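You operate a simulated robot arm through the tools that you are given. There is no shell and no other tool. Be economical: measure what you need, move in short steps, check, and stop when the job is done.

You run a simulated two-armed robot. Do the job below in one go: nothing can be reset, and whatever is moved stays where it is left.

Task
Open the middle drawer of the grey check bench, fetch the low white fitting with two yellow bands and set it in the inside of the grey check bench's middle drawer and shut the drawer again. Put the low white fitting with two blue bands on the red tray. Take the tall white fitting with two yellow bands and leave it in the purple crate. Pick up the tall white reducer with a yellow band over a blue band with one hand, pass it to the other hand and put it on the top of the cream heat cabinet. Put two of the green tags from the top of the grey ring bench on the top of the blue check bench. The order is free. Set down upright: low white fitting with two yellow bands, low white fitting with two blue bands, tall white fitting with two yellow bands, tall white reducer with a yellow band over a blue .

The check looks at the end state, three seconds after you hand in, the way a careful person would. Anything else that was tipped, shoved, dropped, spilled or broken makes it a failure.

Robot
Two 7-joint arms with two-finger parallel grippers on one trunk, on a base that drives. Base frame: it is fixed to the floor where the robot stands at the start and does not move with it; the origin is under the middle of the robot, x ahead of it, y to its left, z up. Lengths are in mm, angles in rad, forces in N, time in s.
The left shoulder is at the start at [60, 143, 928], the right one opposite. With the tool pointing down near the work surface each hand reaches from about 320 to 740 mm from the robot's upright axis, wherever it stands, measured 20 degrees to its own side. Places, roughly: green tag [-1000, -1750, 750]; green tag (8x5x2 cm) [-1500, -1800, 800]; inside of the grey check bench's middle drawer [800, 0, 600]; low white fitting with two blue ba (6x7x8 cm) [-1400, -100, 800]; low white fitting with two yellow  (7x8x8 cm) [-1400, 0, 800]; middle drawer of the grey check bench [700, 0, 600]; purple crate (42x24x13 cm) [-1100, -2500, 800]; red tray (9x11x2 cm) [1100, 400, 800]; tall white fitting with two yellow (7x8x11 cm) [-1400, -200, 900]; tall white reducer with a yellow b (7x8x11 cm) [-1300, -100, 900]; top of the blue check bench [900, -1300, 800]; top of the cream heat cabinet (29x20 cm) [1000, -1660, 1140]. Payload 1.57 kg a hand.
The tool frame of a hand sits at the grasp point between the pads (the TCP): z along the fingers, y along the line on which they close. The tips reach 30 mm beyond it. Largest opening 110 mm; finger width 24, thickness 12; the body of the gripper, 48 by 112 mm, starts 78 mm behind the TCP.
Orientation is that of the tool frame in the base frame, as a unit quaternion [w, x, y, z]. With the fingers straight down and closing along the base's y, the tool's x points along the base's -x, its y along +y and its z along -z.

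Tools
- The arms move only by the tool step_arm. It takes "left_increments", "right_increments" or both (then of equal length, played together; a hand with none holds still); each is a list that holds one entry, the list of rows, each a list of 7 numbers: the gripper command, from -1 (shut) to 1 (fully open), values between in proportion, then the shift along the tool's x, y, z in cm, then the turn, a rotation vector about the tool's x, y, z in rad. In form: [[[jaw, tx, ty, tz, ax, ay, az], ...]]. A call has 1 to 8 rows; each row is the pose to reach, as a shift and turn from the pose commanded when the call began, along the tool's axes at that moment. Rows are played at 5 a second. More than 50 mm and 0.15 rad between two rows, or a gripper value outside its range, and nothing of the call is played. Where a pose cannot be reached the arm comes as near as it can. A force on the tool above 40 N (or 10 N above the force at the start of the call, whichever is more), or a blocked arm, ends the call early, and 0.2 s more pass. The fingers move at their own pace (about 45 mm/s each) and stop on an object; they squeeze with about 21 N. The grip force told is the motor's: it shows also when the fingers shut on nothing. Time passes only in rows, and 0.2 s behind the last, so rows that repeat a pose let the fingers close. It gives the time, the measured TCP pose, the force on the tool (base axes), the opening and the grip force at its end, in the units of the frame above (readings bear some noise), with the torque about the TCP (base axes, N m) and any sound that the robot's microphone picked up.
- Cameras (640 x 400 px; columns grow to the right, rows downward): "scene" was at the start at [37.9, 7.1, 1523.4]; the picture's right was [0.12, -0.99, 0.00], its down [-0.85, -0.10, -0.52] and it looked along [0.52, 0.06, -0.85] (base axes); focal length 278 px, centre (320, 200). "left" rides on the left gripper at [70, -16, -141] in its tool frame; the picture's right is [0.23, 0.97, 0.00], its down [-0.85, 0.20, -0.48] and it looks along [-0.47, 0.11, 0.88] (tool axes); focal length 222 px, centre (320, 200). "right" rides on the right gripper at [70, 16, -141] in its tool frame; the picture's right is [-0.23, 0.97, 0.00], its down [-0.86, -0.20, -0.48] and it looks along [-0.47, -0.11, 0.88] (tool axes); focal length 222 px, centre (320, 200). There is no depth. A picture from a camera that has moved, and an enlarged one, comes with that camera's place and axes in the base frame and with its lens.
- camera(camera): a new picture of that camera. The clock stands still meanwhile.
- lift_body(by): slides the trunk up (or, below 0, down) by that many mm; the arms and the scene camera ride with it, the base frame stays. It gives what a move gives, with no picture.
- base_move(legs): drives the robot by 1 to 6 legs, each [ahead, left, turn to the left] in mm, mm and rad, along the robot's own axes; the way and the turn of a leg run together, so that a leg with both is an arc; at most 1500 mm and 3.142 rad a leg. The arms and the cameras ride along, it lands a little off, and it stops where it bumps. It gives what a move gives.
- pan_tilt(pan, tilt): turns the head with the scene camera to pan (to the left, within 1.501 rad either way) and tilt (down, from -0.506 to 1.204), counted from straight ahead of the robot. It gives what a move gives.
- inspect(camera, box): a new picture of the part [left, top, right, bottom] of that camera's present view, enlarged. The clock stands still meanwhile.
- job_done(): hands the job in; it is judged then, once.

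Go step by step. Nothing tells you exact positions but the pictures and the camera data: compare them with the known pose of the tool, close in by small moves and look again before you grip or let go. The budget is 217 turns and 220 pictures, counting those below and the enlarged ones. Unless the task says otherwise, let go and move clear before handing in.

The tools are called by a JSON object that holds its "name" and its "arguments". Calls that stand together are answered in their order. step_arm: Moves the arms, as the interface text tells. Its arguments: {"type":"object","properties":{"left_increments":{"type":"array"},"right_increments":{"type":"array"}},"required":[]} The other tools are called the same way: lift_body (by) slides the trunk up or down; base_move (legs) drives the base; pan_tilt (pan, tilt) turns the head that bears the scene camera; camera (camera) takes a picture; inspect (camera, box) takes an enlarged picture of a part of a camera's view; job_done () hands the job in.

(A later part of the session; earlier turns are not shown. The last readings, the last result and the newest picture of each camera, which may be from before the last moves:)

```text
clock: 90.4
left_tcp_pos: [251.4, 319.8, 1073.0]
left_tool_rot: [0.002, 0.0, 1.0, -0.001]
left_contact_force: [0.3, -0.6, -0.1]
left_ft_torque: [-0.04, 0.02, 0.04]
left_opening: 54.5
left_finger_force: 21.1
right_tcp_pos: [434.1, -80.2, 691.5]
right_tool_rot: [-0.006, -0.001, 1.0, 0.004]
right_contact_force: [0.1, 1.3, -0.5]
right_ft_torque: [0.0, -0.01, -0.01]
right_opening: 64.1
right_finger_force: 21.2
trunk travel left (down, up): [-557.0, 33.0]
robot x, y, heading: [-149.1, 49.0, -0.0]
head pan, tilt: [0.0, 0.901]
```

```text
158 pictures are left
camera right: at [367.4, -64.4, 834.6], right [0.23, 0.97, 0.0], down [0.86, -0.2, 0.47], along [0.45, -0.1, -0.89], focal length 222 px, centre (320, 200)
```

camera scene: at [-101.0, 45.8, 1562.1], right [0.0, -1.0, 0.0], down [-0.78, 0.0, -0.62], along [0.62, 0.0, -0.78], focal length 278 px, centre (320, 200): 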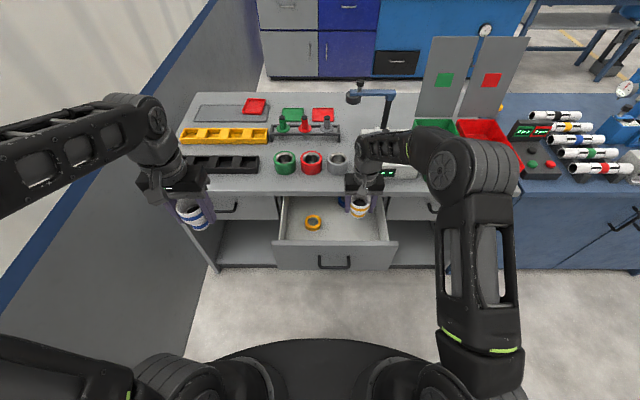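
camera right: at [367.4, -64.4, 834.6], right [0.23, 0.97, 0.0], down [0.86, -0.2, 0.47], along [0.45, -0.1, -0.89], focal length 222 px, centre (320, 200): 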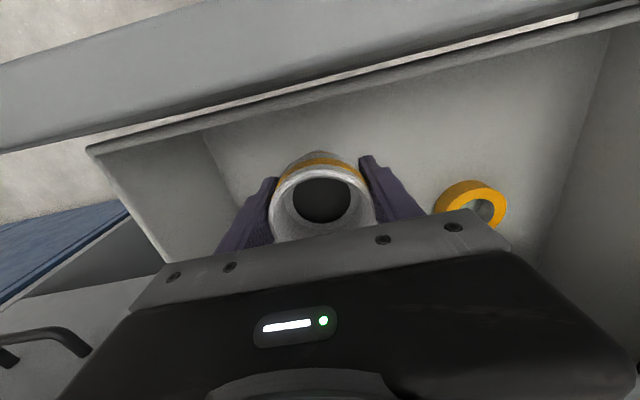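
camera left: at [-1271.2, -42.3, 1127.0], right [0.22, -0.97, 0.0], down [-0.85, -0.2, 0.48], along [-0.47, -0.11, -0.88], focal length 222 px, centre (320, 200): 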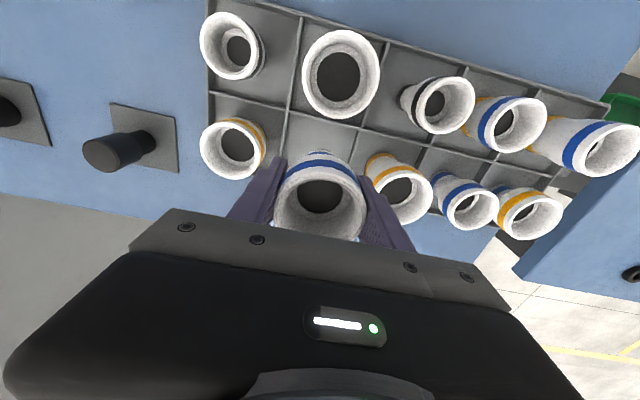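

{"name": "step_arm", "arguments": {"right_increments": [[[-1, 0, 0, 0.4, 0, 0, 0], [-1, 0, 0, 0.8, 0, 0, 0], [-1, 0, 0, 1.1, 0, 0, 0]]]}}

{"name": "step_arm", "arguments": {"right_increments": [[[-1, 0, 0, 0.3, 0, 0, 0], [-1, 0, 0, 0.6, 0, 0, 0]]]}}

```text
clock: 91.2
left_tcp_pos: [252.2, 321.1, 1073.9]
left_tool_rot: [0.002, 0.0, 1.0, -0.001]
left_contact_force: [0.4, 0.3, -0.5]
left_ft_torque: [0.0, 0.03, -0.01]
left_opening: 54.4
left_finger_force: 20.6
right_tcp_pos: [432.5, -80.1, 681.4]
right_tool_rot: [-0.007, 0.0, 1.0, 0.003]
right_contact_force: [-0.9, 0.3, -1.2]
right_ft_torque: [0.01, 0.03, 0.02]
right_opening: 64.1
right_finger_force: 20.6
trunk travel left (down, up): [-557.0, 33.0]
robot x, y, heading: [-147.8, 46.9, 0.0]
head pan, tilt: [0.0, 0.901]
```

```text
clock: 91.8
left_tcp_pos: [250.8, 319.5, 1074.2]
left_tool_rot: [0.002, 0.0, 1.0, 0.0]
left_contact_force: [0.4, -0.9, -0.5]
left_ft_torque: [-0.01, -0.02, 0.01]
left_opening: 54.4
left_finger_force: 21.3
right_tcp_pos: [433.7, -80.2, 674.9]
right_tool_rot: [-0.007, 0.0, 1.0, 0.003]
right_contact_force: [-0.4, -0.4, -2.0]
right_ft_torque: [0.04, -0.02, -0.03]
right_opening: 64.2
right_finger_force: 21.0
trunk travel left (down, up): [-557.0, 33.0]
robot x, y, heading: [-146.0, 45.6, 0.001]
head pan, tilt: [0.0, 0.901]
```

{"name": "step_arm", "arguments": {"right_increments": [[[-1, 0, 0, 0.4, 0, 0, 0], [-1, 0, 0, 0.7, 0, 0, 0]]]}}

{"name": "step_arm", "arguments": {"right_increments": [[[-1, 0, 0, 0.3, 0, 0, 0], [-1, 0, 0, 0.6, 0, 0, 0]]]}}

{"name": "camera", "arguments": {"camera": "right"}}

{"name": "inspect", "arguments": {"camera": "scene", "box": [300, 180, 400, 260]}}

```text
clock: 92.4
left_tcp_pos: [252.3, 319.5, 1073.0]
left_tool_rot: [0.002, 0.0, 1.0, -0.001]
left_contact_force: [-0.4, -0.1, -0.6]
left_ft_torque: [0.02, 0.01, 0.0]
left_opening: 54.6
left_finger_force: 21.2
right_tcp_pos: [432.6, -78.2, 667.1]
right_tool_rot: [-0.007, 0.0, 1.0, 0.003]
right_contact_force: [0.4, -0.7, -0.4]
right_ft_torque: [0.01, -0.01, 0.02]
right_opening: 63.8
right_finger_force: 21.4
trunk travel left (down, up): [-557.0, 33.0]
robot x, y, heading: [-147.8, 45.2, 0.0]
head pan, tilt: [0.0, 0.901]
```

```text
clock: 93.0
left_tcp_pos: [251.1, 320.5, 1073.6]
left_tool_rot: [0.001, 0.0, 1.0, -0.001]
left_contact_force: [-0.2, 0.6, -1.6]
left_ft_torque: [-0.02, 0.05, 0.02]
left_opening: 54.6
left_finger_force: 20.7
right_tcp_pos: [433.1, -79.3, 661.4]
right_tool_rot: [-0.006, 0.001, 1.0, 0.004]
right_contact_force: [0.2, -1.1, -0.6]
right_ft_torque: [-0.03, 0.0, 0.02]
right_opening: 64.2
right_finger_force: 20.8
trunk travel left (down, up): [-557.0, 33.0]
robot x, y, heading: [-143.7, 49.4, 0.002]
head pan, tilt: [0.0, 0.901]
```

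```text
157 pictures are left
camera right: at [367.0, -63.9, 804.6], right [0.23, 0.97, 0.0], down [0.86, -0.2, 0.47], along [0.45, -0.1, -0.89], focal length 222 px, centre (320, 200)
```

right: 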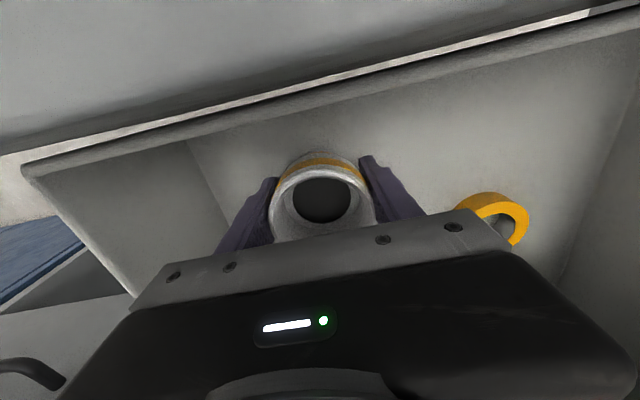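

```text
5.00 times, centred on (350, 220) of scene
camera zoom: at [-101.3, 45.9, 1562.0], right [0.0, -1.0, 0.0], down [-0.78, 0.0, -0.62], along [0.62, 0.0, -0.78], focal length 1388 px, centre (170, 100)
```

zoom: 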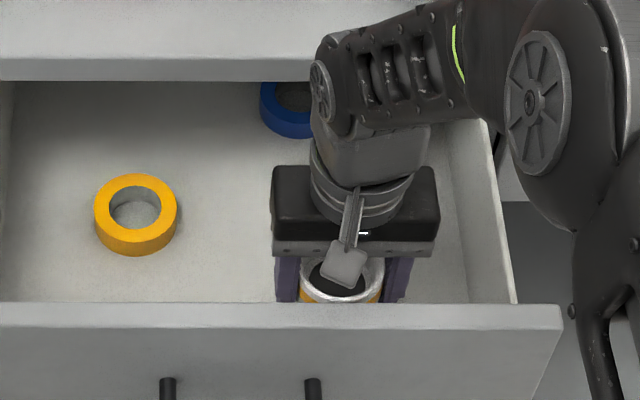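

Still no contact, and the gripper's camera mount is near the drawer's front wall. I shift 20 mm inward and continue down in small steps.

{"name": "step_arm", "arguments": {"right_increments": [[[-1, -1, 0, 0, 0, 0, 0], [-1, -2, 0, 0, 0, 0, 0], [-1, -2, 0, 0.5, 0, 0, 0], [-1, -2, 0, 0.9, 0, 0, 0]]]}}

{"name": "step_arm", "arguments": {"right_increments": [[[-1, 0, 0, 0.4, 0, 0, 0], [-1, 0, 0, 0.7, 0, 0, 0]]]}}

{"name": "camera", "arguments": {"camera": "right"}}

```text
clock: 94.0
left_tcp_pos: [251.7, 319.7, 1073.8]
left_tool_rot: [0.001, -0.001, 1.0, -0.002]
left_contact_force: [0.7, -0.2, -1.7]
left_ft_torque: [-0.04, 0.0, -0.02]
left_opening: 54.4
left_finger_force: 20.4
right_tcp_pos: [451.9, -79.5, 651.6]
right_tool_rot: [-0.007, 0.001, 1.0, 0.003]
right_contact_force: [1.0, 0.2, -1.2]
right_ft_torque: [0.02, 0.01, 0.0]
right_opening: 64.3
right_finger_force: 21.3
trunk travel left (down, up): [-557.0, 33.0]
robot x, y, heading: [-142.7, 46.1, -0.001]
head pan, tilt: [0.0, 0.901]
```

```text
clock: 94.6
left_tcp_pos: [249.9, 320.3, 1073.7]
left_tool_rot: [0.003, 0.0, 1.0, -0.001]
left_contact_force: [-0.1, -0.1, -1.9]
left_ft_torque: [0.02, 0.04, -0.03]
left_opening: 54.4
left_finger_force: 20.9
right_tcp_pos: [454.5, -79.6, 646.4]
right_tool_rot: [-0.006, 0.0, 1.0, 0.004]
right_contact_force: [-0.5, -0.6, 7.4]
right_ft_torque: [0.12, 0.03, 0.06]
right_opening: 64.2
right_finger_force: 21.0
trunk travel left (down, up): [-557.0, 33.0]
robot x, y, heading: [-148.7, 46.1, -0.0]
head pan, tilt: [0.0, 0.901]
```

```text
155 pictures are left
camera right: at [386.8, -64.0, 789.6], right [0.23, 0.97, 0.0], down [0.86, -0.2, 0.47], along [0.46, -0.1, -0.88], focal length 222 px, centre (320, 200)
```

right: 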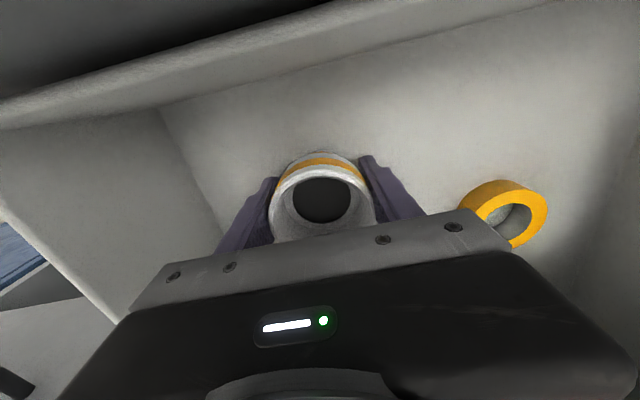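

Contact: the fitting sits on the drawer floor. I press 2 mm more so it settles flat, open the jaws gently and look.

{"name": "step_arm", "arguments": {"right_increments": [[[-1, 0, 0, 0.2, 0, 0, 0], [0.3, 0, 0, 0.2, 0, 0, 0], [0.4, 0, 0, 0.1, 0, 0, 0], [0.5, 0, 0, 0, 0, 0, 0], [0.5, 0, 0, 0, 0, 0, 0]]]}}

{"name": "step_arm", "arguments": {"right_increments": [[[0.5, 0, 0, -2, 0, 0, 0], [0.5, 0, 0, -5, 0, 0, 0], [0.5, 0, 0, -8, 0, 0, 0], [0.5, 0, 0, -12, 0, 0, 0], [0.5, 0, 0, -16, 0, 0, 0], [0.5, 0, 0, -20, 0, 0, 0]]]}}

{"name": "camera", "arguments": {"camera": "right"}}

{"name": "inspect", "arguments": {"camera": "scene", "box": [260, 180, 420, 280]}}

```text
clock: 95.8
left_tcp_pos: [251.6, 320.4, 1074.5]
left_tool_rot: [0.002, -0.001, 1.0, 0.0]
left_contact_force: [0.0, -0.8, -1.1]
left_ft_torque: [0.01, 0.02, 0.03]
left_opening: 54.4
left_finger_force: 21.1
right_tcp_pos: [453.0, -79.3, 645.1]
right_tool_rot: [-0.007, 0.0, 1.0, 0.004]
right_contact_force: [0.6, 0.6, -0.4]
right_ft_torque: [0.02, 0.0, 0.01]
right_opening: 82.4
right_finger_force: 0.0
trunk travel left (down, up): [-557.0, 33.0]
robot x, y, heading: [-147.1, 46.6, -0.003]
head pan, tilt: [0.0, 0.901]
```

```text
clock: 97.2
left_tcp_pos: [250.6, 319.1, 1074.4]
left_tool_rot: [0.003, 0.001, 1.0, -0.001]
left_contact_force: [-0.2, -1.2, -0.8]
left_ft_torque: [0.02, -0.02, 0.0]
left_opening: 54.5
left_finger_force: 20.8
right_tcp_pos: [456.9, -78.5, 846.4]
right_tool_rot: [-0.007, 0.0, 1.0, 0.003]
right_contact_force: [0.0, 0.8, 0.7]
right_ft_torque: [0.01, -0.02, -0.01]
right_opening: 82.6
right_finger_force: 0.0
trunk travel left (down, up): [-557.0, 33.0]
robot x, y, heading: [-147.4, 44.0, -0.003]
head pan, tilt: [0.0, 0.901]
```

```text
154 pictures are left
camera right: at [390.0, -64.6, 988.6], right [0.23, 0.97, 0.0], down [0.86, -0.2, 0.46], along [0.45, -0.1, -0.89], focal length 222 px, centre (320, 200)
```

right: 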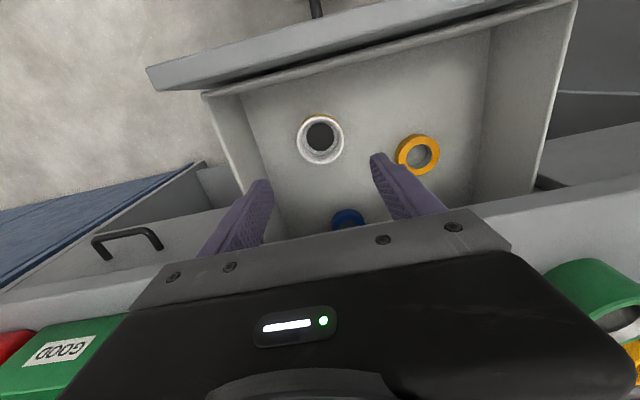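

```text
4.00 times, centred on (340, 230) of scene
camera zoom: at [-102.0, 45.9, 1562.0], right [0.0, -1.0, 0.0], down [-0.78, 0.0, -0.62], along [0.62, 0.0, -0.78], focal length 1111 px, centre (240, 80)
```

zoom: 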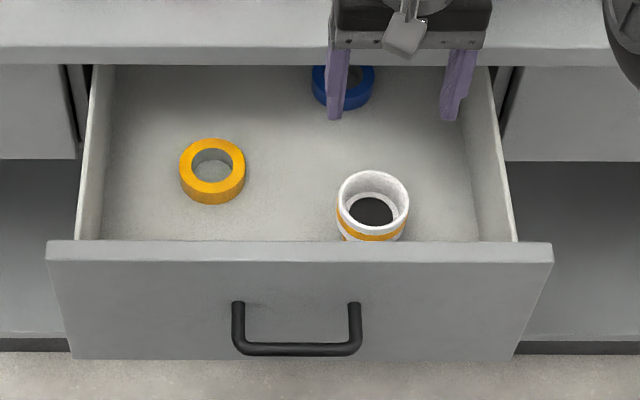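

The fitting stands upright in the drawer. To close it, I bring the right hand in front, pitched forward with the jaws shut, to push the drawer front with the fingertips below the handle.

{"name": "step_arm", "arguments": {"right_increments": [[[0, 2, 0.7, -1, 0, 0, 0], [-0.5, 5, 1.5, -1, 0, -0.12, 0], [-1, 8.5, 2.5, -1, 0, -0.26, 0], [-1, 12, 3.5, -1, 0, -0.4, 0], [-1, 15.5, 4.5, -1, 0, -0.54, 0], [-1, 19, 5.5, -1, 0, -0.68, 0], [-1, 22.5, 6.5, -1, 0, -0.82, 0], [-1, 24, 7.3, -1, 0, -0.96, 0]]]}}

{"name": "lift_body", "arguments": {"by": -200}}

{"name": "camera", "arguments": {"camera": "scene"}}

{"name": "camera", "arguments": {"camera": "right"}}

```text
clock: 99.2
left_tcp_pos: [251.1, 319.9, 1072.5]
left_tool_rot: [0.003, 0.0, 1.0, -0.002]
left_contact_force: [0.3, -0.7, -0.8]
left_ft_torque: [-0.03, -0.01, 0.0]
left_opening: 54.4
left_finger_force: 20.7
right_tcp_pos: [242.9, -7.2, 823.6]
right_tool_rot: [0.436, 0.057, 0.898, -0.018]
right_contact_force: [0.0, -1.1, -0.3]
right_ft_torque: [0.02, 0.01, 0.01]
right_opening: 0.0
right_finger_force: 21.0
right hand out of reach, approached as far as the arm can: row 6, 7, 8
trunk travel left (down, up): [-557.0, 33.0]
robot x, y, heading: [-145.8, 46.2, -0.001]
head pan, tilt: [0.0, 0.901]
stopped in row 8 (right hand): the arm was blocked; the commanded pose is now the measured one
```

```text
clock: 101.4
left_tcp_pos: [250.0, 320.5, 872.4]
left_tool_rot: [0.001, 0.0, 1.0, 0.0]
left_contact_force: [0.6, 0.4, -0.5]
left_ft_torque: [0.02, 0.01, 0.0]
left_opening: 54.8
left_finger_force: 21.4
right_tcp_pos: [243.2, -7.3, 623.6]
right_tool_rot: [0.437, 0.058, 0.898, -0.016]
right_contact_force: [-0.1, 1.0, 0.3]
right_ft_torque: [-0.03, -0.05, -0.03]
right_opening: 0.2
right_finger_force: 21.1
trunk travel left (down, up): [-357.0, 233.0]
robot x, y, heading: [-147.5, 47.2, -0.004]
head pan, tilt: [0.0, 0.901]
```

```text
152 pictures are left
camera scene: at [-101.6, 45.7, 1362.1], right [0.0, -1.0, 0.0], down [-0.78, 0.0, -0.62], along [0.62, 0.0, -0.78], focal length 278 px, centre (320, 200)
```

scene: 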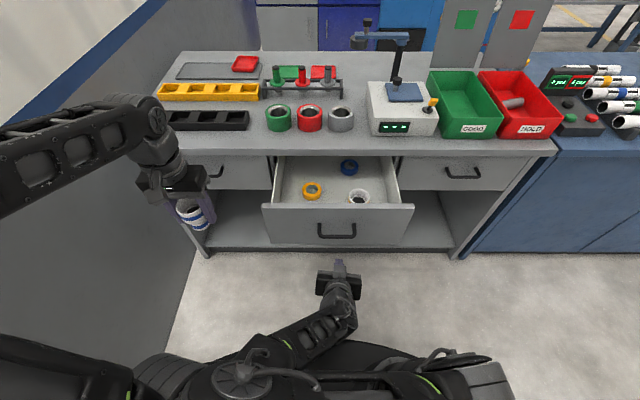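

```text
151 pictures are left
camera right: at [93.8, 25.9, 657.1], right [0.25, 0.95, 0.2], down [0.13, -0.24, 0.96], along [0.96, -0.22, -0.18], focal length 222 px, centre (320, 200)
```

right: 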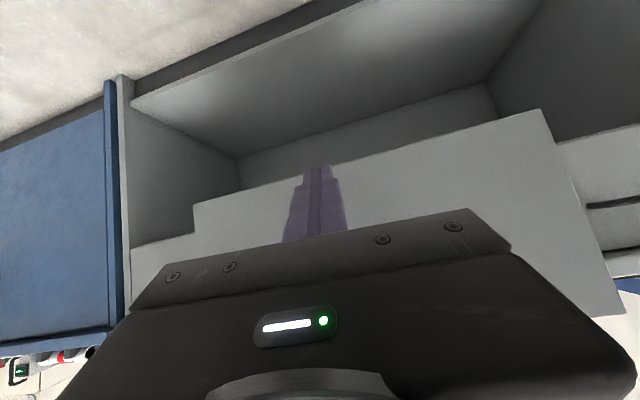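

{"name": "lift_body", "arguments": {"by": 30}}

{"name": "step_arm", "arguments": {"left_increments": [[[-1, 0, 0, -3, 0, 0, 0], [-1, 0, 0, -6, 0, 0, 0], [-1, 0, 0, -10, 0, 0, 0]]]}}

{"name": "base_move", "arguments": {"legs": [[200, 0, 0]]}}

{"name": "camera", "arguments": {"camera": "scene"}}

```text
clock: 102.1
left_tcp_pos: [251.1, 319.0, 904.3]
left_tool_rot: [0.002, 0.001, 1.0, -0.002]
left_contact_force: [0.2, -0.1, -1.2]
left_ft_torque: [0.02, 0.0, 0.0]
left_opening: 54.4
left_finger_force: 21.0
right_tcp_pos: [242.5, -7.7, 652.4]
right_tool_rot: [0.436, 0.056, 0.898, -0.017]
right_contact_force: [-0.2, -0.1, 0.1]
right_ft_torque: [0.0, 0.0, 0.01]
right_opening: 0.2
right_finger_force: 21.1
trunk travel left (down, up): [-387.0, 203.0]
robot x, y, heading: [-146.9, 47.4, -0.01]
head pan, tilt: [0.0, 0.901]
```

```text
clock: 102.9
left_tcp_pos: [250.7, 320.8, 968.8]
left_tool_rot: [0.003, 0.0, 1.0, -0.002]
left_contact_force: [-0.1, -0.4, -1.4]
left_ft_torque: [-0.04, 0.03, 0.0]
left_opening: 54.5
left_finger_force: 20.6
left hand out of reach, approached as far as the arm can: row 3
right_tcp_pos: [242.9, -7.6, 653.6]
right_tool_rot: [0.435, 0.057, 0.899, -0.017]
right_contact_force: [-0.4, -0.4, 0.8]
right_ft_torque: [0.0, -0.02, -0.01]
right_opening: 0.0
right_finger_force: 21.3
trunk travel left (down, up): [-387.0, 203.0]
robot x, y, heading: [-149.2, 46.0, -0.002]
head pan, tilt: [0.0, 0.901]
```

```text
clock: 104.5
left_tcp_pos: [448.8, 319.7, 969.3]
left_tool_rot: [0.004, 0.001, 1.0, -0.002]
left_contact_force: [-0.6, -0.2, -1.3]
left_ft_torque: [-0.01, 0.01, 0.03]
left_opening: 54.4
left_finger_force: 20.9
right_tcp_pos: [442.9, -7.6, 653.1]
right_tool_rot: [0.436, 0.057, 0.898, -0.017]
right_contact_force: [1.2, 0.0, 0.4]
right_ft_torque: [-0.02, -0.01, -0.02]
right_opening: 0.0
right_finger_force: 21.1
trunk travel left (down, up): [-387.0, 203.0]
robot x, y, heading: [52.3, 45.6, -0.003]
head pan, tilt: [0.0, 0.901]
```

```text
150 pictures are left
camera scene: at [97.3, 45.6, 1392.0], right [0.0, -1.0, 0.0], down [-0.78, 0.0, -0.62], along [0.62, 0.0, -0.78], focal length 278 px, centre (320, 200)
```

scene: 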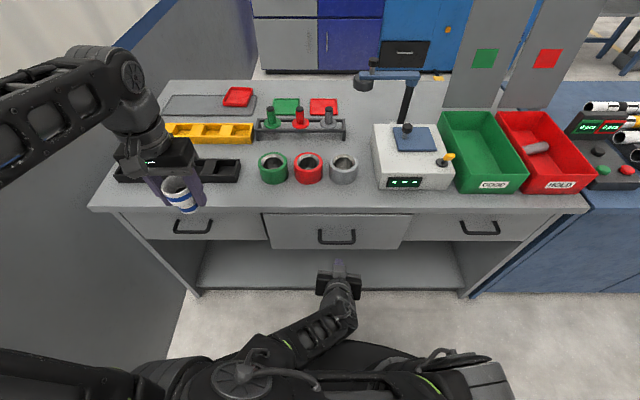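

The drawer is nearly shut. I push on for the last bit.

{"name": "base_move", "arguments": {"legs": [[85, 0, 0]]}}

{"name": "camera", "arguments": {"camera": "scene"}}

{"name": "camera", "arguments": {"camera": "right"}}

```text
clock: 105.6
left_tcp_pos: [532.9, 320.2, 969.0]
left_tool_rot: [0.003, 0.0, 1.0, -0.001]
left_contact_force: [0.0, 0.1, -0.6]
left_ft_torque: [-0.01, 0.03, 0.0]
left_opening: 54.6
left_finger_force: 20.6
right_tcp_pos: [527.5, -8.0, 654.1]
right_tool_rot: [0.435, 0.057, 0.898, -0.016]
right_contact_force: [0.2, 0.5, -0.3]
right_ft_torque: [0.0, 0.02, 0.0]
right_opening: 0.0
right_finger_force: 20.7
trunk travel left (down, up): [-387.0, 203.0]
robot x, y, heading: [136.3, 45.8, 0.001]
head pan, tilt: [0.0, 0.901]
```

```text
149 pictures are left
camera scene: at [182.4, 45.4, 1392.0], right [0.0, -1.0, 0.0], down [-0.78, 0.0, -0.62], along [0.62, 0.0, -0.78], focal length 278 px, centre (320, 200)
```

scene: 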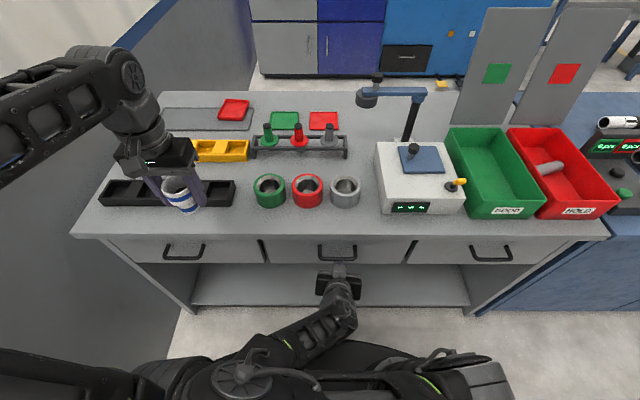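

```text
148 pictures are left
camera right: at [377.2, 25.5, 686.8], right [0.25, 0.95, 0.2], down [0.13, -0.24, 0.96], along [0.96, -0.22, -0.18], focal length 222 px, centre (320, 200)
```

right: 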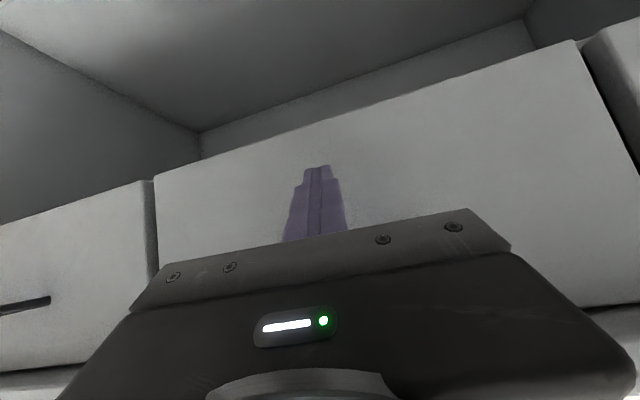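

{"name": "base_move", "arguments": {"legs": [[45, 0, 0]]}}

{"name": "inspect", "arguments": {"camera": "scene", "box": [160, 200, 540, 320]}}

{"name": "camera", "arguments": {"camera": "right"}}

```text
clock: 106.4
left_tcp_pos: [551.1, 319.0, 968.3]
left_tool_rot: [0.003, 0.001, 1.0, -0.002]
left_contact_force: [0.4, -0.1, -1.8]
left_ft_torque: [-0.03, -0.01, -0.03]
left_opening: 54.4
left_finger_force: 21.1
right_tcp_pos: [542.2, -8.8, 653.6]
right_tool_rot: [0.43, 0.057, 0.901, -0.017]
right_contact_force: [-27.5, 4.1, 23.4]
right_ft_torque: [0.01, -0.46, 0.22]
right_opening: 0.0
right_finger_force: 21.1
trunk travel left (down, up): [-387.0, 203.0]
robot x, y, heading: [158.2, 48.2, -0.001]
head pan, tilt: [0.0, 0.901]
stopped in leg 1: the force on the tool passed its limit at 248 N (the readings are from after the stop); the commanded pose is now the measured one
```

```text
1.68 times, centred on (350, 260) of scene
camera zoom: at [199.2, 45.9, 1392.1], right [0.0, -1.0, 0.0], down [-0.78, 0.0, -0.62], along [0.62, 0.0, -0.78], focal length 468 px, centre (270, 99)
```

zoom: 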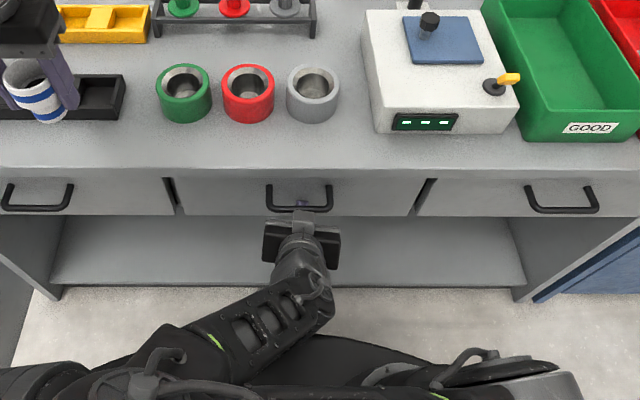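

```text
146 pictures are left
camera right: at [392.6, 24.6, 688.2], right [0.25, 0.95, 0.19], down [0.14, -0.23, 0.96], along [0.96, -0.22, -0.19], focal length 222 px, centre (320, 200)
```

right: 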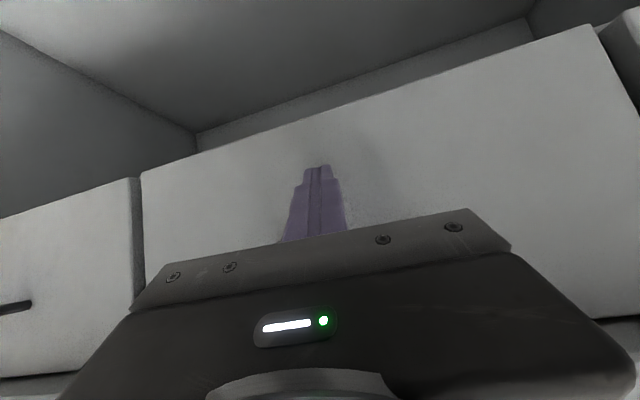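

The middle drawer is flush and closed. I back off, raise the trunk, and bring the right hand back to a tucked, pointing-down pose.

{"name": "base_move", "arguments": {"legs": [[-150, 0, 0]]}}

{"name": "lift_body", "arguments": {"by": 170}}

{"name": "step_arm", "arguments": {"right_increments": [[[0, 0, -2, 2, 0, 0.12, 0], [0, 0, -4, 3, 0, 0.24, 0], [0, 0, -6, 4, 0, 0.36, 0], [0, 0, -8, 5, 0, 0.48, 0], [0, 0, -10, 5, 0, 0.6, 0], [0, 0, -12, 5, 0, 0.72, 0], [0, 0, -14, 5, 0, 0.84, 0], [0, 0, -16, 5, 0, 0.9, 0]]]}}

{"name": "camera", "arguments": {"camera": "scene"}}

```text
clock: 107.8
left_tcp_pos: [403.8, 320.3, 968.6]
left_tool_rot: [0.003, 0.001, 1.0, -0.003]
left_contact_force: [-0.1, 0.1, -1.1]
left_ft_torque: [-0.01, 0.01, -0.02]
left_opening: 54.3
left_finger_force: 20.8
right_tcp_pos: [393.9, -9.3, 652.4]
right_tool_rot: [0.43, 0.056, 0.901, -0.017]
right_contact_force: [-0.2, 0.3, 0.1]
right_ft_torque: [-0.02, 0.02, 0.01]
right_opening: 0.0
right_finger_force: 21.3
trunk travel left (down, up): [-387.0, 203.0]
robot x, y, heading: [7.5, 49.1, -0.003]
head pan, tilt: [0.0, 0.901]
```

```text
clock: 109.7
left_tcp_pos: [405.0, 320.6, 1138.6]
left_tool_rot: [0.002, 0.001, 1.0, -0.001]
left_contact_force: [0.0, -0.1, -1.2]
left_ft_torque: [0.0, 0.02, 0.02]
left_opening: 54.5
left_finger_force: 20.6
right_tcp_pos: [394.8, -8.7, 821.6]
right_tool_rot: [0.43, 0.056, 0.901, -0.017]
right_contact_force: [0.0, -1.2, 0.1]
right_ft_torque: [0.01, -0.01, 0.0]
right_opening: 0.0
right_finger_force: 21.0
trunk travel left (down, up): [-557.0, 33.0]
robot x, y, heading: [8.5, 46.9, -0.003]
head pan, tilt: [0.0, 0.901]
```

```text
clock: 111.5
left_tcp_pos: [405.0, 319.2, 1138.9]
left_tool_rot: [0.003, 0.0, 1.0, -0.002]
left_contact_force: [0.1, -0.1, -1.0]
left_ft_torque: [0.02, 0.0, 0.01]
left_opening: 54.6
left_finger_force: 21.1
right_tcp_pos: [415.1, -170.8, 786.8]
right_tool_rot: [-0.005, 0.058, 0.998, 0.01]
right_contact_force: [0.5, 0.2, 0.4]
right_ft_torque: [0.0, -0.03, -0.02]
right_opening: 54.7
right_finger_force: 0.0
trunk travel left (down, up): [-557.0, 33.0]
robot x, y, heading: [9.3, 46.5, -0.0]
head pan, tilt: [0.0, 0.901]
```

```text
145 pictures are left
camera scene: at [53.3, 45.1, 1562.0], right [0.0, -1.0, 0.0], down [-0.78, 0.0, -0.62], along [0.62, 0.0, -0.78], focal length 278 px, centre (320, 200)
```

scene: 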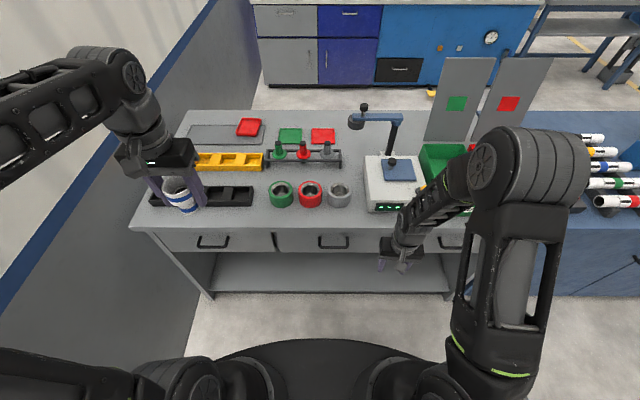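

{"name": "step_arm", "arguments": {"right_increments": [[[0, 0, 0, -4, 0, 0, -0.02], [0, 0, 0, -8, 0, 0, -0.04], [0, 0, 0, -12, 0, 0, -0.06], [0, 0, 0, -16, 0, 0, -0.08], [0, 0, 0, -20, 0, 0, -0.1], [0, 0, 0, -24, 0, 0, -0.116], [0, 0, 0, -28, 0, 0, -0.116], [0, 0, 0, -32, 0, 0, -0.116]]]}}

{"name": "base_move", "arguments": {"legs": [[100, 0, 0]]}}

{"name": "camera", "arguments": {"camera": "scene"}}

```text
clock: 113.3
left_tcp_pos: [404.0, 320.8, 1138.8]
left_tool_rot: [0.002, 0.001, 1.0, -0.002]
left_contact_force: [0.4, 0.0, -0.8]
left_ft_torque: [0.06, 0.01, 0.03]
left_opening: 54.4
left_finger_force: 21.1
right_tcp_pos: [417.4, -178.3, 1108.3]
right_tool_rot: [-0.005, 0.0, 1.0, 0.009]
right_contact_force: [-0.3, 0.0, 0.0]
right_ft_torque: [0.0, -0.02, 0.02]
right_opening: 54.9
right_finger_force: 0.0
trunk travel left (down, up): [-557.0, 33.0]
robot x, y, heading: [7.3, 49.5, -0.001]
head pan, tilt: [0.0, 0.901]
```

```text
clock: 114.5
left_tcp_pos: [506.0, 319.1, 1138.2]
left_tool_rot: [0.002, 0.001, 1.0, -0.002]
left_contact_force: [0.1, -0.1, -0.9]
left_ft_torque: [-0.01, 0.04, -0.04]
left_opening: 54.2
left_finger_force: 21.5
right_tcp_pos: [519.2, -177.9, 1107.0]
right_tool_rot: [-0.004, 0.0, 1.0, 0.011]
right_contact_force: [0.4, -0.2, 0.1]
right_ft_torque: [-0.01, 0.04, 0.03]
right_opening: 54.9
right_finger_force: 0.1
trunk travel left (down, up): [-557.0, 33.0]
robot x, y, heading: [108.3, 47.9, -0.001]
head pan, tilt: [0.0, 0.901]
```

```text
144 pictures are left
camera scene: at [155.0, 45.5, 1562.0], right [0.0, -1.0, 0.0], down [-0.78, 0.0, -0.62], along [0.62, 0.0, -0.78], focal length 278 px, centre (320, 200)
```

scene: 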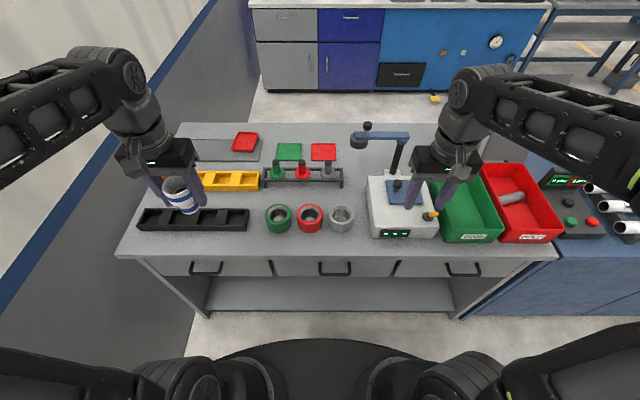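

The red tray is at about (1075, 360), too far for a straight-down hold, so I will regrip the blue fitting with the hand pitched forward. I set it down first at a free spot on the bench, about (595, 240).

{"name": "step_arm", "arguments": {"left_increments": [[[-1, -2, -1.5, 3, 0, 0, 0], [-1, -4, -3, 7, 0, 0, 0], [-1, -6, -5, 11, 0, 0, 0], [-1, -8, -7, 15, 0, 0, 0], [-1, -8.9, -7.9, 19, 0, 0, 0], [-1, -8.9, -7.9, 23, 0, 0, 0]]]}}

{"name": "camera", "arguments": {"camera": "left"}}

{"name": "camera", "arguments": {"camera": "scene"}}

```text
clock: 115.9
left_tcp_pos: [594.4, 239.4, 908.5]
left_tool_rot: [0.004, 0.001, 1.0, -0.003]
left_contact_force: [0.5, -0.5, -1.4]
left_ft_torque: [-0.01, 0.02, 0.03]
left_opening: 54.3
left_finger_force: 21.5
right_tcp_pos: [517.7, -177.9, 1106.6]
right_tool_rot: [-0.004, 0.0, 1.0, 0.01]
right_contact_force: [0.2, 0.0, 0.1]
right_ft_torque: [-0.02, 0.03, 0.02]
right_opening: 55.0
right_finger_force: 0.1
trunk travel left (down, up): [-557.0, 33.0]
robot x, y, heading: [109.0, 45.6, -0.007]
head pan, tilt: [0.0, 0.901]
```

```text
143 pictures are left
camera left: at [523.3, 223.8, 1049.8], right [-0.23, 0.97, 0.0], down [0.85, 0.2, 0.48], along [0.47, 0.11, -0.88], focal length 222 px, centre (320, 200)
```

left: 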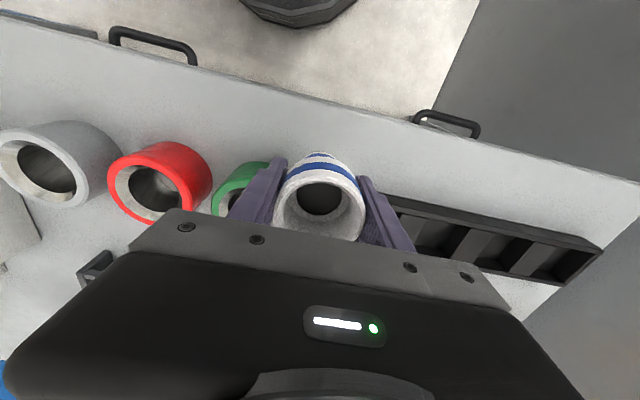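

```text
142 pictures are left
camera scene: at [153.8, 45.5, 1562.0], right [0.0, -1.0, 0.0], down [-0.78, 0.0, -0.62], along [0.62, 0.0, -0.78], focal length 278 px, centre (320, 200)
```

scene: 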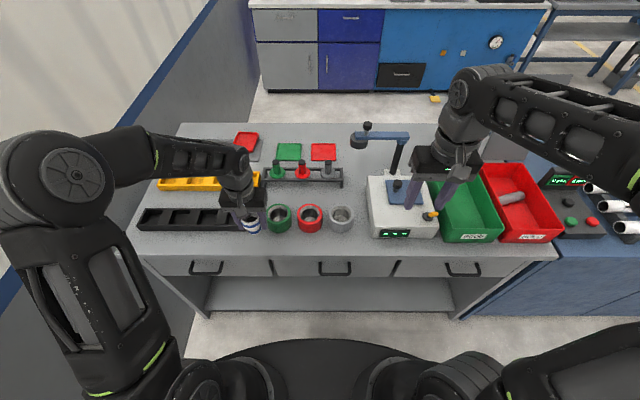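

The green ring is close to a finger, so I shift to (578, 255) and lower to the bench.

{"name": "step_arm", "arguments": {"left_increments": [[[-1, 1.6, 1.5, 0, 0, 0, 0], [-1, 1.6, 1.5, 2, 0, 0, 0], [-1, 1.6, 1.5, 4, 0, 0, 0], [-1, 1.6, 1.5, 5, 0, 0, 0]]]}}

{"name": "step_arm", "arguments": {"left_increments": [[[-1, 0, 0, 0.4, 0, 0, 0], [-1, 0, 0, 0.7, 0, 0, 0]]]}}

{"name": "camera", "arguments": {"camera": "left"}}

```text
clock: 116.9
left_tcp_pos: [579.4, 253.4, 858.4]
left_tool_rot: [0.002, 0.0, 1.0, -0.002]
left_contact_force: [0.4, -0.2, 0.2]
left_ft_torque: [0.01, -0.02, 0.0]
left_opening: 54.5
left_finger_force: 20.8
right_tcp_pos: [518.5, -177.2, 1106.6]
right_tool_rot: [-0.004, 0.0, 1.0, 0.01]
right_contact_force: [0.5, -0.4, -0.1]
right_ft_torque: [-0.02, 0.05, 0.01]
right_opening: 55.0
right_finger_force: 0.2
trunk travel left (down, up): [-557.0, 33.0]
robot x, y, heading: [106.1, 44.7, -0.002]
head pan, tilt: [0.0, 0.901]
```

```text
clock: 117.5
left_tcp_pos: [579.5, 254.4, 851.6]
left_tool_rot: [0.002, 0.001, 1.0, -0.002]
left_contact_force: [0.3, -0.1, -1.0]
left_ft_torque: [0.05, -0.02, -0.01]
left_opening: 54.5
left_finger_force: 21.2
right_tcp_pos: [518.8, -178.7, 1107.7]
right_tool_rot: [-0.005, 0.0, 1.0, 0.01]
right_contact_force: [0.1, 0.0, -0.2]
right_ft_torque: [-0.02, 0.03, -0.03]
right_opening: 55.3
right_finger_force: 0.0
trunk travel left (down, up): [-557.0, 33.0]
robot x, y, heading: [104.6, 44.7, 0.001]
head pan, tilt: [0.0, 0.901]
```

```text
141 pictures are left
camera left: at [508.0, 238.7, 993.1], right [-0.23, 0.97, 0.0], down [0.85, 0.2, 0.48], along [0.47, 0.11, -0.88], focal length 222 px, centre (320, 200)
```

left: 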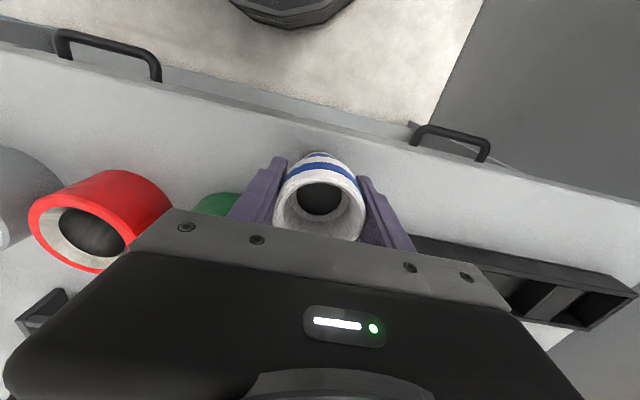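

{"name": "step_arm", "arguments": {"left_increments": [[[-1, 0, 0, 0.4, 0, 0, 0], [-1, 0, 0, 0.7, 0, 0, 0]]]}}

{"name": "step_arm", "arguments": {"left_increments": [[[-1, 0, 0, 0.3, 0, 0, 0], [-1, 0, 0, 0.5, 0, 0, 0]]]}}

```text
clock: 118.1
left_tcp_pos: [579.2, 254.8, 844.5]
left_tool_rot: [0.003, -0.001, 1.0, -0.001]
left_contact_force: [-0.3, 0.6, 2.5]
left_ft_torque: [0.09, 0.05, 0.0]
left_opening: 54.6
left_finger_force: 20.9
right_tcp_pos: [518.1, -177.2, 1107.4]
right_tool_rot: [-0.004, 0.0, 1.0, 0.009]
right_contact_force: [0.5, -0.1, 0.5]
right_ft_torque: [0.03, 0.0, 0.01]
right_opening: 55.1
right_finger_force: 0.1
trunk travel left (down, up): [-557.0, 33.0]
robot x, y, heading: [105.9, 46.7, -0.001]
head pan, tilt: [0.0, 0.901]
```

```text
clock: 118.7
left_tcp_pos: [578.4, 253.8, 843.7]
left_tool_rot: [0.005, 0.0, 1.0, -0.001]
left_contact_force: [-0.7, 3.8, 27.7]
left_ft_torque: [0.2, 0.0, 0.0]
left_opening: 54.4
left_finger_force: 21.0
right_tcp_pos: [517.1, -178.7, 1108.8]
right_tool_rot: [-0.004, -0.001, 1.0, 0.009]
right_contact_force: [-0.1, 0.0, -0.3]
right_ft_torque: [0.04, -0.02, 0.01]
right_opening: 55.0
right_finger_force: 0.0
trunk travel left (down, up): [-557.0, 33.0]
robot x, y, heading: [106.0, 46.6, -0.0]
head pan, tilt: [0.0, 0.901]
```

The fitting stands on the bench. I release, rise, and then pitch the hand forward behind it.

{"name": "step_arm", "arguments": {"left_increments": [[[-1, 0, 0, -0.3, 0, 0, 0], [0.4, 0, 0, -0.3, 0, 0, 0], [0.4, 0, 0, -0.3, 0, 0, 0], [0.4, 0, 0, -2.5, 0, 0, 0], [0.4, 0, 0, -6, 0, 0, 0], [0.4, 0, 0, -10, 0, 0, 0], [0.4, 0, 0, -14, 0, 0, 0]]]}}

{"name": "base_move", "arguments": {"legs": [[-160, 0, 0]]}}

{"name": "step_arm", "arguments": {"left_increments": [[[0.4, 0, 0, 0, 0, -0.13, 0], [0.4, 0, 0, 0, 0, -0.26, 0], [0.4, 0, 0, 0, 0, -0.39, 0], [0.4, 0, 0, 0, 0, -0.52, 0], [0.4, 0, 0, 0, 0, -0.65, 0], [0.4, 0, 0, 0, 0, -0.78, 0], [0.4, 0, 0, 0, 0, -0.91, 0], [0.4, 0, 0, 0, 0, -1.04, 0]]]}}

{"name": "camera", "arguments": {"camera": "left"}}

{"name": "camera", "arguments": {"camera": "scene"}}

```text
clock: 120.3
left_tcp_pos: [577.2, 255.3, 980.0]
left_tool_rot: [0.003, 0.001, 1.0, -0.001]
left_contact_force: [-0.2, -0.1, 0.3]
left_ft_torque: [-0.01, 0.0, 0.03]
left_opening: 77.0
left_finger_force: 0.1
right_tcp_pos: [517.1, -177.5, 1107.3]
right_tool_rot: [-0.003, 0.0, 1.0, 0.01]
right_contact_force: [-0.3, 0.7, 0.2]
right_ft_torque: [-0.01, -0.01, -0.01]
right_opening: 55.1
right_finger_force: 0.0
trunk travel left (down, up): [-557.0, 33.0]
robot x, y, heading: [105.3, 45.0, -0.0]
head pan, tilt: [0.0, 0.901]
```

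```text
clock: 121.7
left_tcp_pos: [417.2, 256.0, 980.3]
left_tool_rot: [0.003, -0.001, 1.0, -0.002]
left_contact_force: [-0.6, -0.1, -0.1]
left_ft_torque: [-0.01, -0.04, 0.0]
left_opening: 77.0
left_finger_force: 0.1
right_tcp_pos: [356.9, -177.6, 1107.6]
right_tool_rot: [-0.004, -0.001, 1.0, 0.009]
right_contact_force: [-0.1, -0.1, -0.2]
right_ft_torque: [0.03, -0.04, 0.03]
right_opening: 55.0
right_finger_force: 0.1
trunk travel left (down, up): [-557.0, 33.0]
robot x, y, heading: [-51.4, 48.1, -0.001]
head pan, tilt: [0.0, 0.901]
```

```text
clock: 123.5
left_tcp_pos: [467.5, 254.8, 977.7]
left_tool_rot: [0.482, 0.004, 0.876, 0.001]
left_contact_force: [0.0, 0.0, -0.3]
left_ft_torque: [-0.01, -0.01, -0.01]
left_opening: 77.0
left_finger_force: 0.1
left hand out of reach, approached as far as the arm can: row 6, 7, 8
right_tcp_pos: [358.8, -177.2, 1107.0]
right_tool_rot: [-0.004, -0.001, 1.0, 0.009]
right_contact_force: [0.4, -0.3, 0.4]
right_ft_torque: [-0.02, 0.02, -0.04]
right_opening: 54.8
right_finger_force: 0.1
trunk travel left (down, up): [-557.0, 33.0]
robot x, y, heading: [-55.2, 45.5, -0.002]
head pan, tilt: [0.0, 0.901]
```

```text
140 pictures are left
camera left: at [310.2, 240.9, 995.1], right [-0.11, 0.98, -0.19], down [0.06, 0.19, 0.98], along [0.99, 0.1, -0.08], focal length 222 px, centre (320, 200)
```

left: 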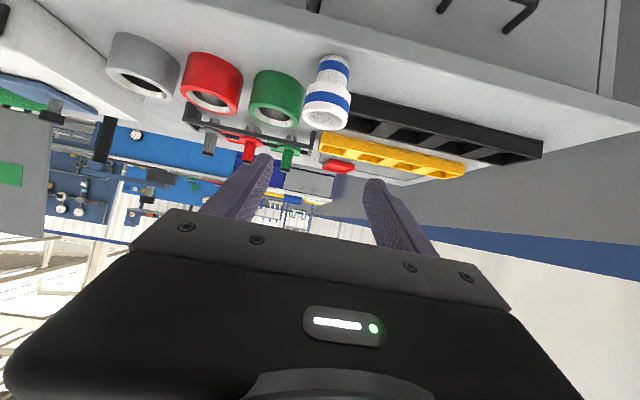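

```text
139 pictures are left
camera scene: at [-6.6, 46.1, 1562.0], right [0.0, -1.0, 0.0], down [-0.78, 0.0, -0.62], along [0.62, 0.0, -0.78], focal length 278 px, centre (320, 200)
```

scene: 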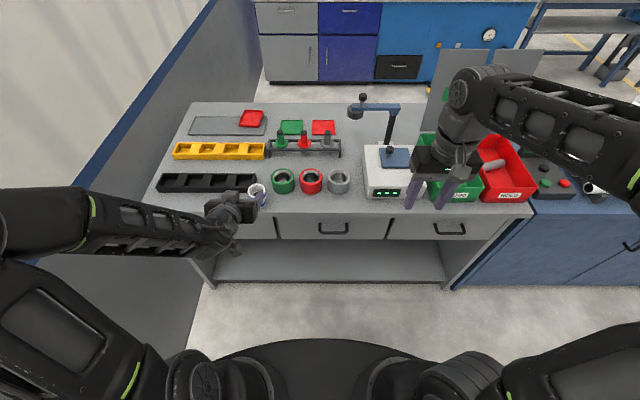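

The hand is pitched ~58° forward, and the fitting stands clear on the bench. I move to the pre-grasp point behind it.

{"name": "step_arm", "arguments": {"left_increments": [[[0.4, 1.5, 0, 2, 0, 0, 0], [0.4, 3, 0, 4, 0, 0, 0], [0.4, 4.6, 0, 6.1, 0, 0, 0]]]}}

{"name": "camera", "arguments": {"camera": "left"}}

{"name": "inspect", "arguments": {"camera": "scene", "box": [180, 140, 320, 260]}}

```text
clock: 124.3
left_tcp_pos: [496.9, 260.4, 909.2]
left_tool_rot: [0.5, 0.0, 0.866, 0.0]
left_contact_force: [-0.7, -1.0, -0.4]
left_ft_torque: [0.04, -0.07, 0.08]
left_opening: 77.1
left_finger_force: 0.0
right_tcp_pos: [357.8, -174.7, 1108.4]
right_tool_rot: [-0.003, -0.001, 1.0, 0.009]
right_contact_force: [0.9, 1.0, -0.7]
right_ft_torque: [-0.05, 0.03, -0.03]
right_opening: 55.2
right_finger_force: 0.0
trunk travel left (down, up): [-557.0, 33.0]
robot x, y, heading: [-52.3, 44.1, 0.001]
head pan, tilt: [0.0, 0.901]
```

```text
138 pictures are left
camera left: at [339.0, 244.0, 919.7], right [-0.12, 0.97, -0.2], down [0.01, 0.2, 0.98], along [0.99, 0.11, -0.04], focal length 222 px, centre (320, 200)
```

left: 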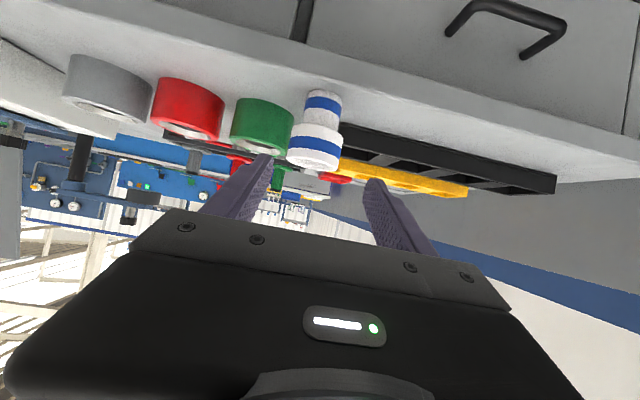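

```text
3.33 times, centred on (250, 200) of scene
camera zoom: at [-7.9, 49.2, 1561.8], right [0.0, -1.0, 0.0], down [-0.78, 0.0, -0.62], along [0.62, 0.0, -0.78], focal length 926 px, centre (553, 200)
```

zoom: 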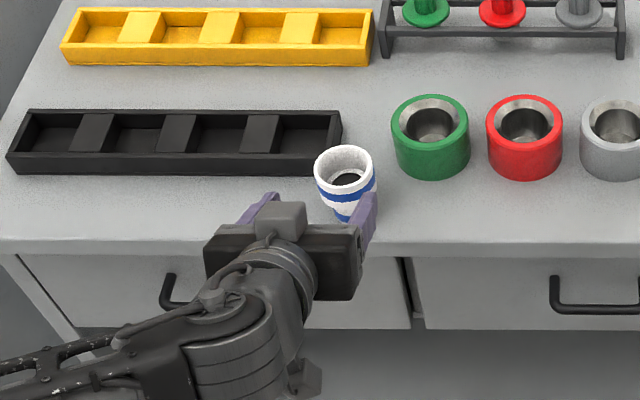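

The hand is 6 mm too far left. I correct and move in along the tool axis.

{"name": "step_arm", "arguments": {"left_increments": [[[0.4, 0.2, -0.65, 1, 0, 0, 0], [0.4, 0.4, -0.65, 4, 0, 0, 0], [0.4, 0.6, -0.65, 7, 0, 0, 0], [0.4, 0.7, -0.65, 10, 0, 0, 0]]]}}

{"name": "camera", "arguments": {"camera": "left"}}

{"name": "inspect", "arguments": {"camera": "scene", "box": [200, 150, 310, 250]}}

```text
clock: 125.3
left_tcp_pos: [571.5, 272.8, 875.0]
left_tool_rot: [0.498, -0.001, 0.867, -0.001]
left_contact_force: [0.4, -0.2, 0.1]
left_ft_torque: [-0.03, 0.01, 0.01]
left_opening: 77.1
left_finger_force: 0.1
left hand out of reach, approached as far as the arm can: row 1, 2, 3, 4
right_tcp_pos: [360.5, -177.5, 1106.3]
right_tool_rot: [-0.005, 0.0, 1.0, 0.009]
right_contact_force: [0.1, -0.5, 0.2]
right_ft_torque: [0.03, 0.02, 0.0]
right_opening: 55.0
right_finger_force: 0.0
trunk travel left (down, up): [-557.0, 33.0]
robot x, y, heading: [-52.3, 45.5, 0.001]
head pan, tilt: [0.0, 0.901]
```

```text
136 pictures are left
camera left: at [415.1, 258.6, 886.5], right [-0.11, 0.97, -0.2], down [0.02, 0.2, 0.98], along [0.99, 0.11, -0.04], focal length 222 px, centre (320, 200)
```

left: 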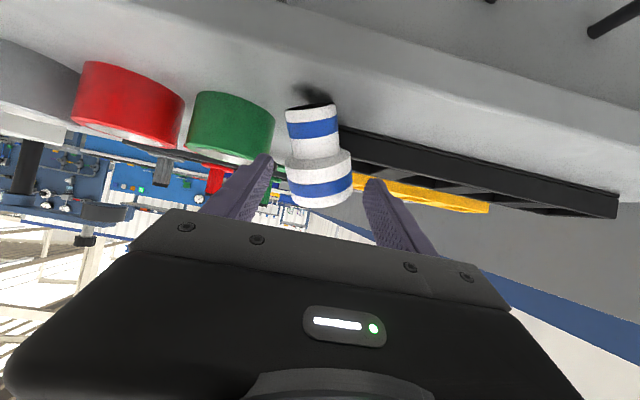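

```text
4.00 times, centred on (255, 200) of scene
camera zoom: at [-4.8, 44.5, 1562.0], right [0.0, -1.0, 0.0], down [-0.78, 0.0, -0.62], along [0.62, 0.0, -0.78], focal length 1111 px, centre (580, 200)
```

zoom: 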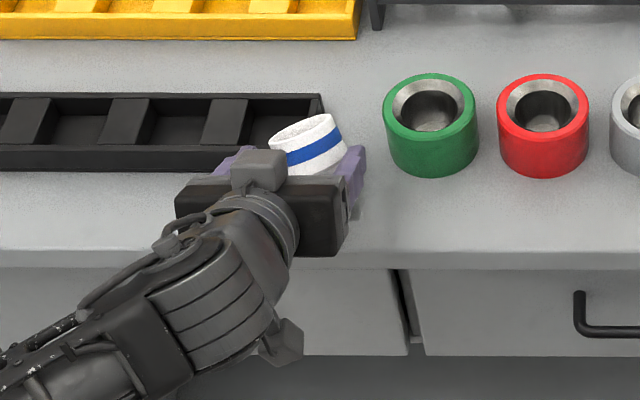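

The arm drifted sideways at its limit, and a finger is leaning on the fitting and tilting it. I move the base right a little to relieve it so it rights itself.

{"name": "base_move", "arguments": {"legs": [[0, -18, 0]]}}

{"name": "camera", "arguments": {"camera": "left"}}

{"name": "inspect", "arguments": {"camera": "scene", "box": [200, 150, 310, 250]}}

```text
clock: 126.1
left_tcp_pos: [571.6, 255.4, 876.4]
left_tool_rot: [0.498, -0.001, 0.867, -0.001]
left_contact_force: [0.9, 0.5, 1.2]
left_ft_torque: [0.0, 0.02, 0.04]
left_opening: 77.0
left_finger_force: 0.2
right_tcp_pos: [358.9, -197.0, 1107.4]
right_tool_rot: [-0.004, -0.001, 1.0, 0.01]
right_contact_force: [0.2, -1.5, 0.5]
right_ft_torque: [0.04, -0.03, 0.0]
right_opening: 55.2
right_finger_force: 0.1
trunk travel left (down, up): [-557.0, 33.0]
robot x, y, heading: [-52.2, 28.2, 0.003]
head pan, tilt: [0.0, 0.901]
```

```text
134 pictures are left
camera left: at [413.6, 239.7, 887.6], right [-0.11, 0.97, -0.2], down [0.02, 0.2, 0.98], along [0.99, 0.11, -0.04], focal length 222 px, centre (320, 200)
```

left: 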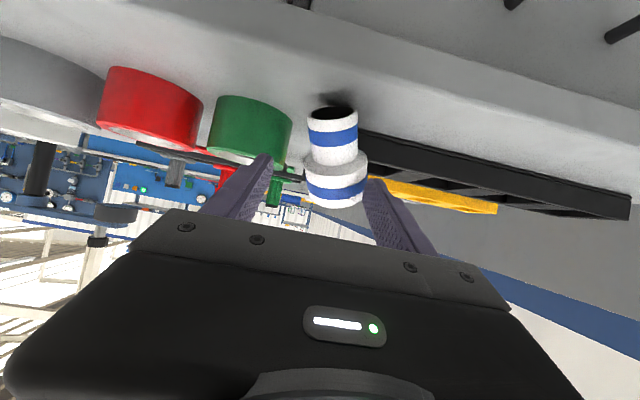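

```text
4.00 times, centred on (255, 200) of scene
camera zoom: at [-7.0, 25.8, 1562.0], right [0.0, -1.0, 0.0], down [-0.78, 0.0, -0.62], along [0.62, 0.0, -0.78], focal length 1111 px, centre (580, 200)
```

zoom: 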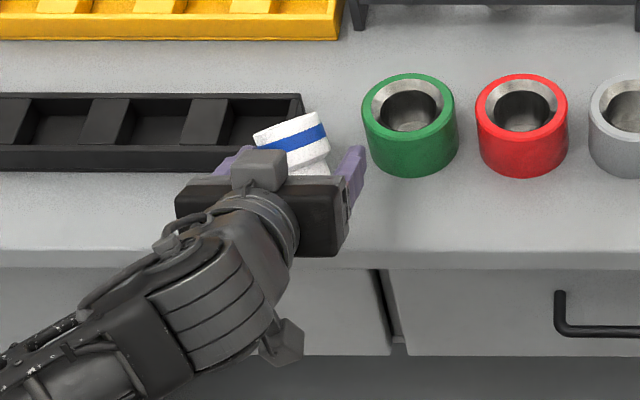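

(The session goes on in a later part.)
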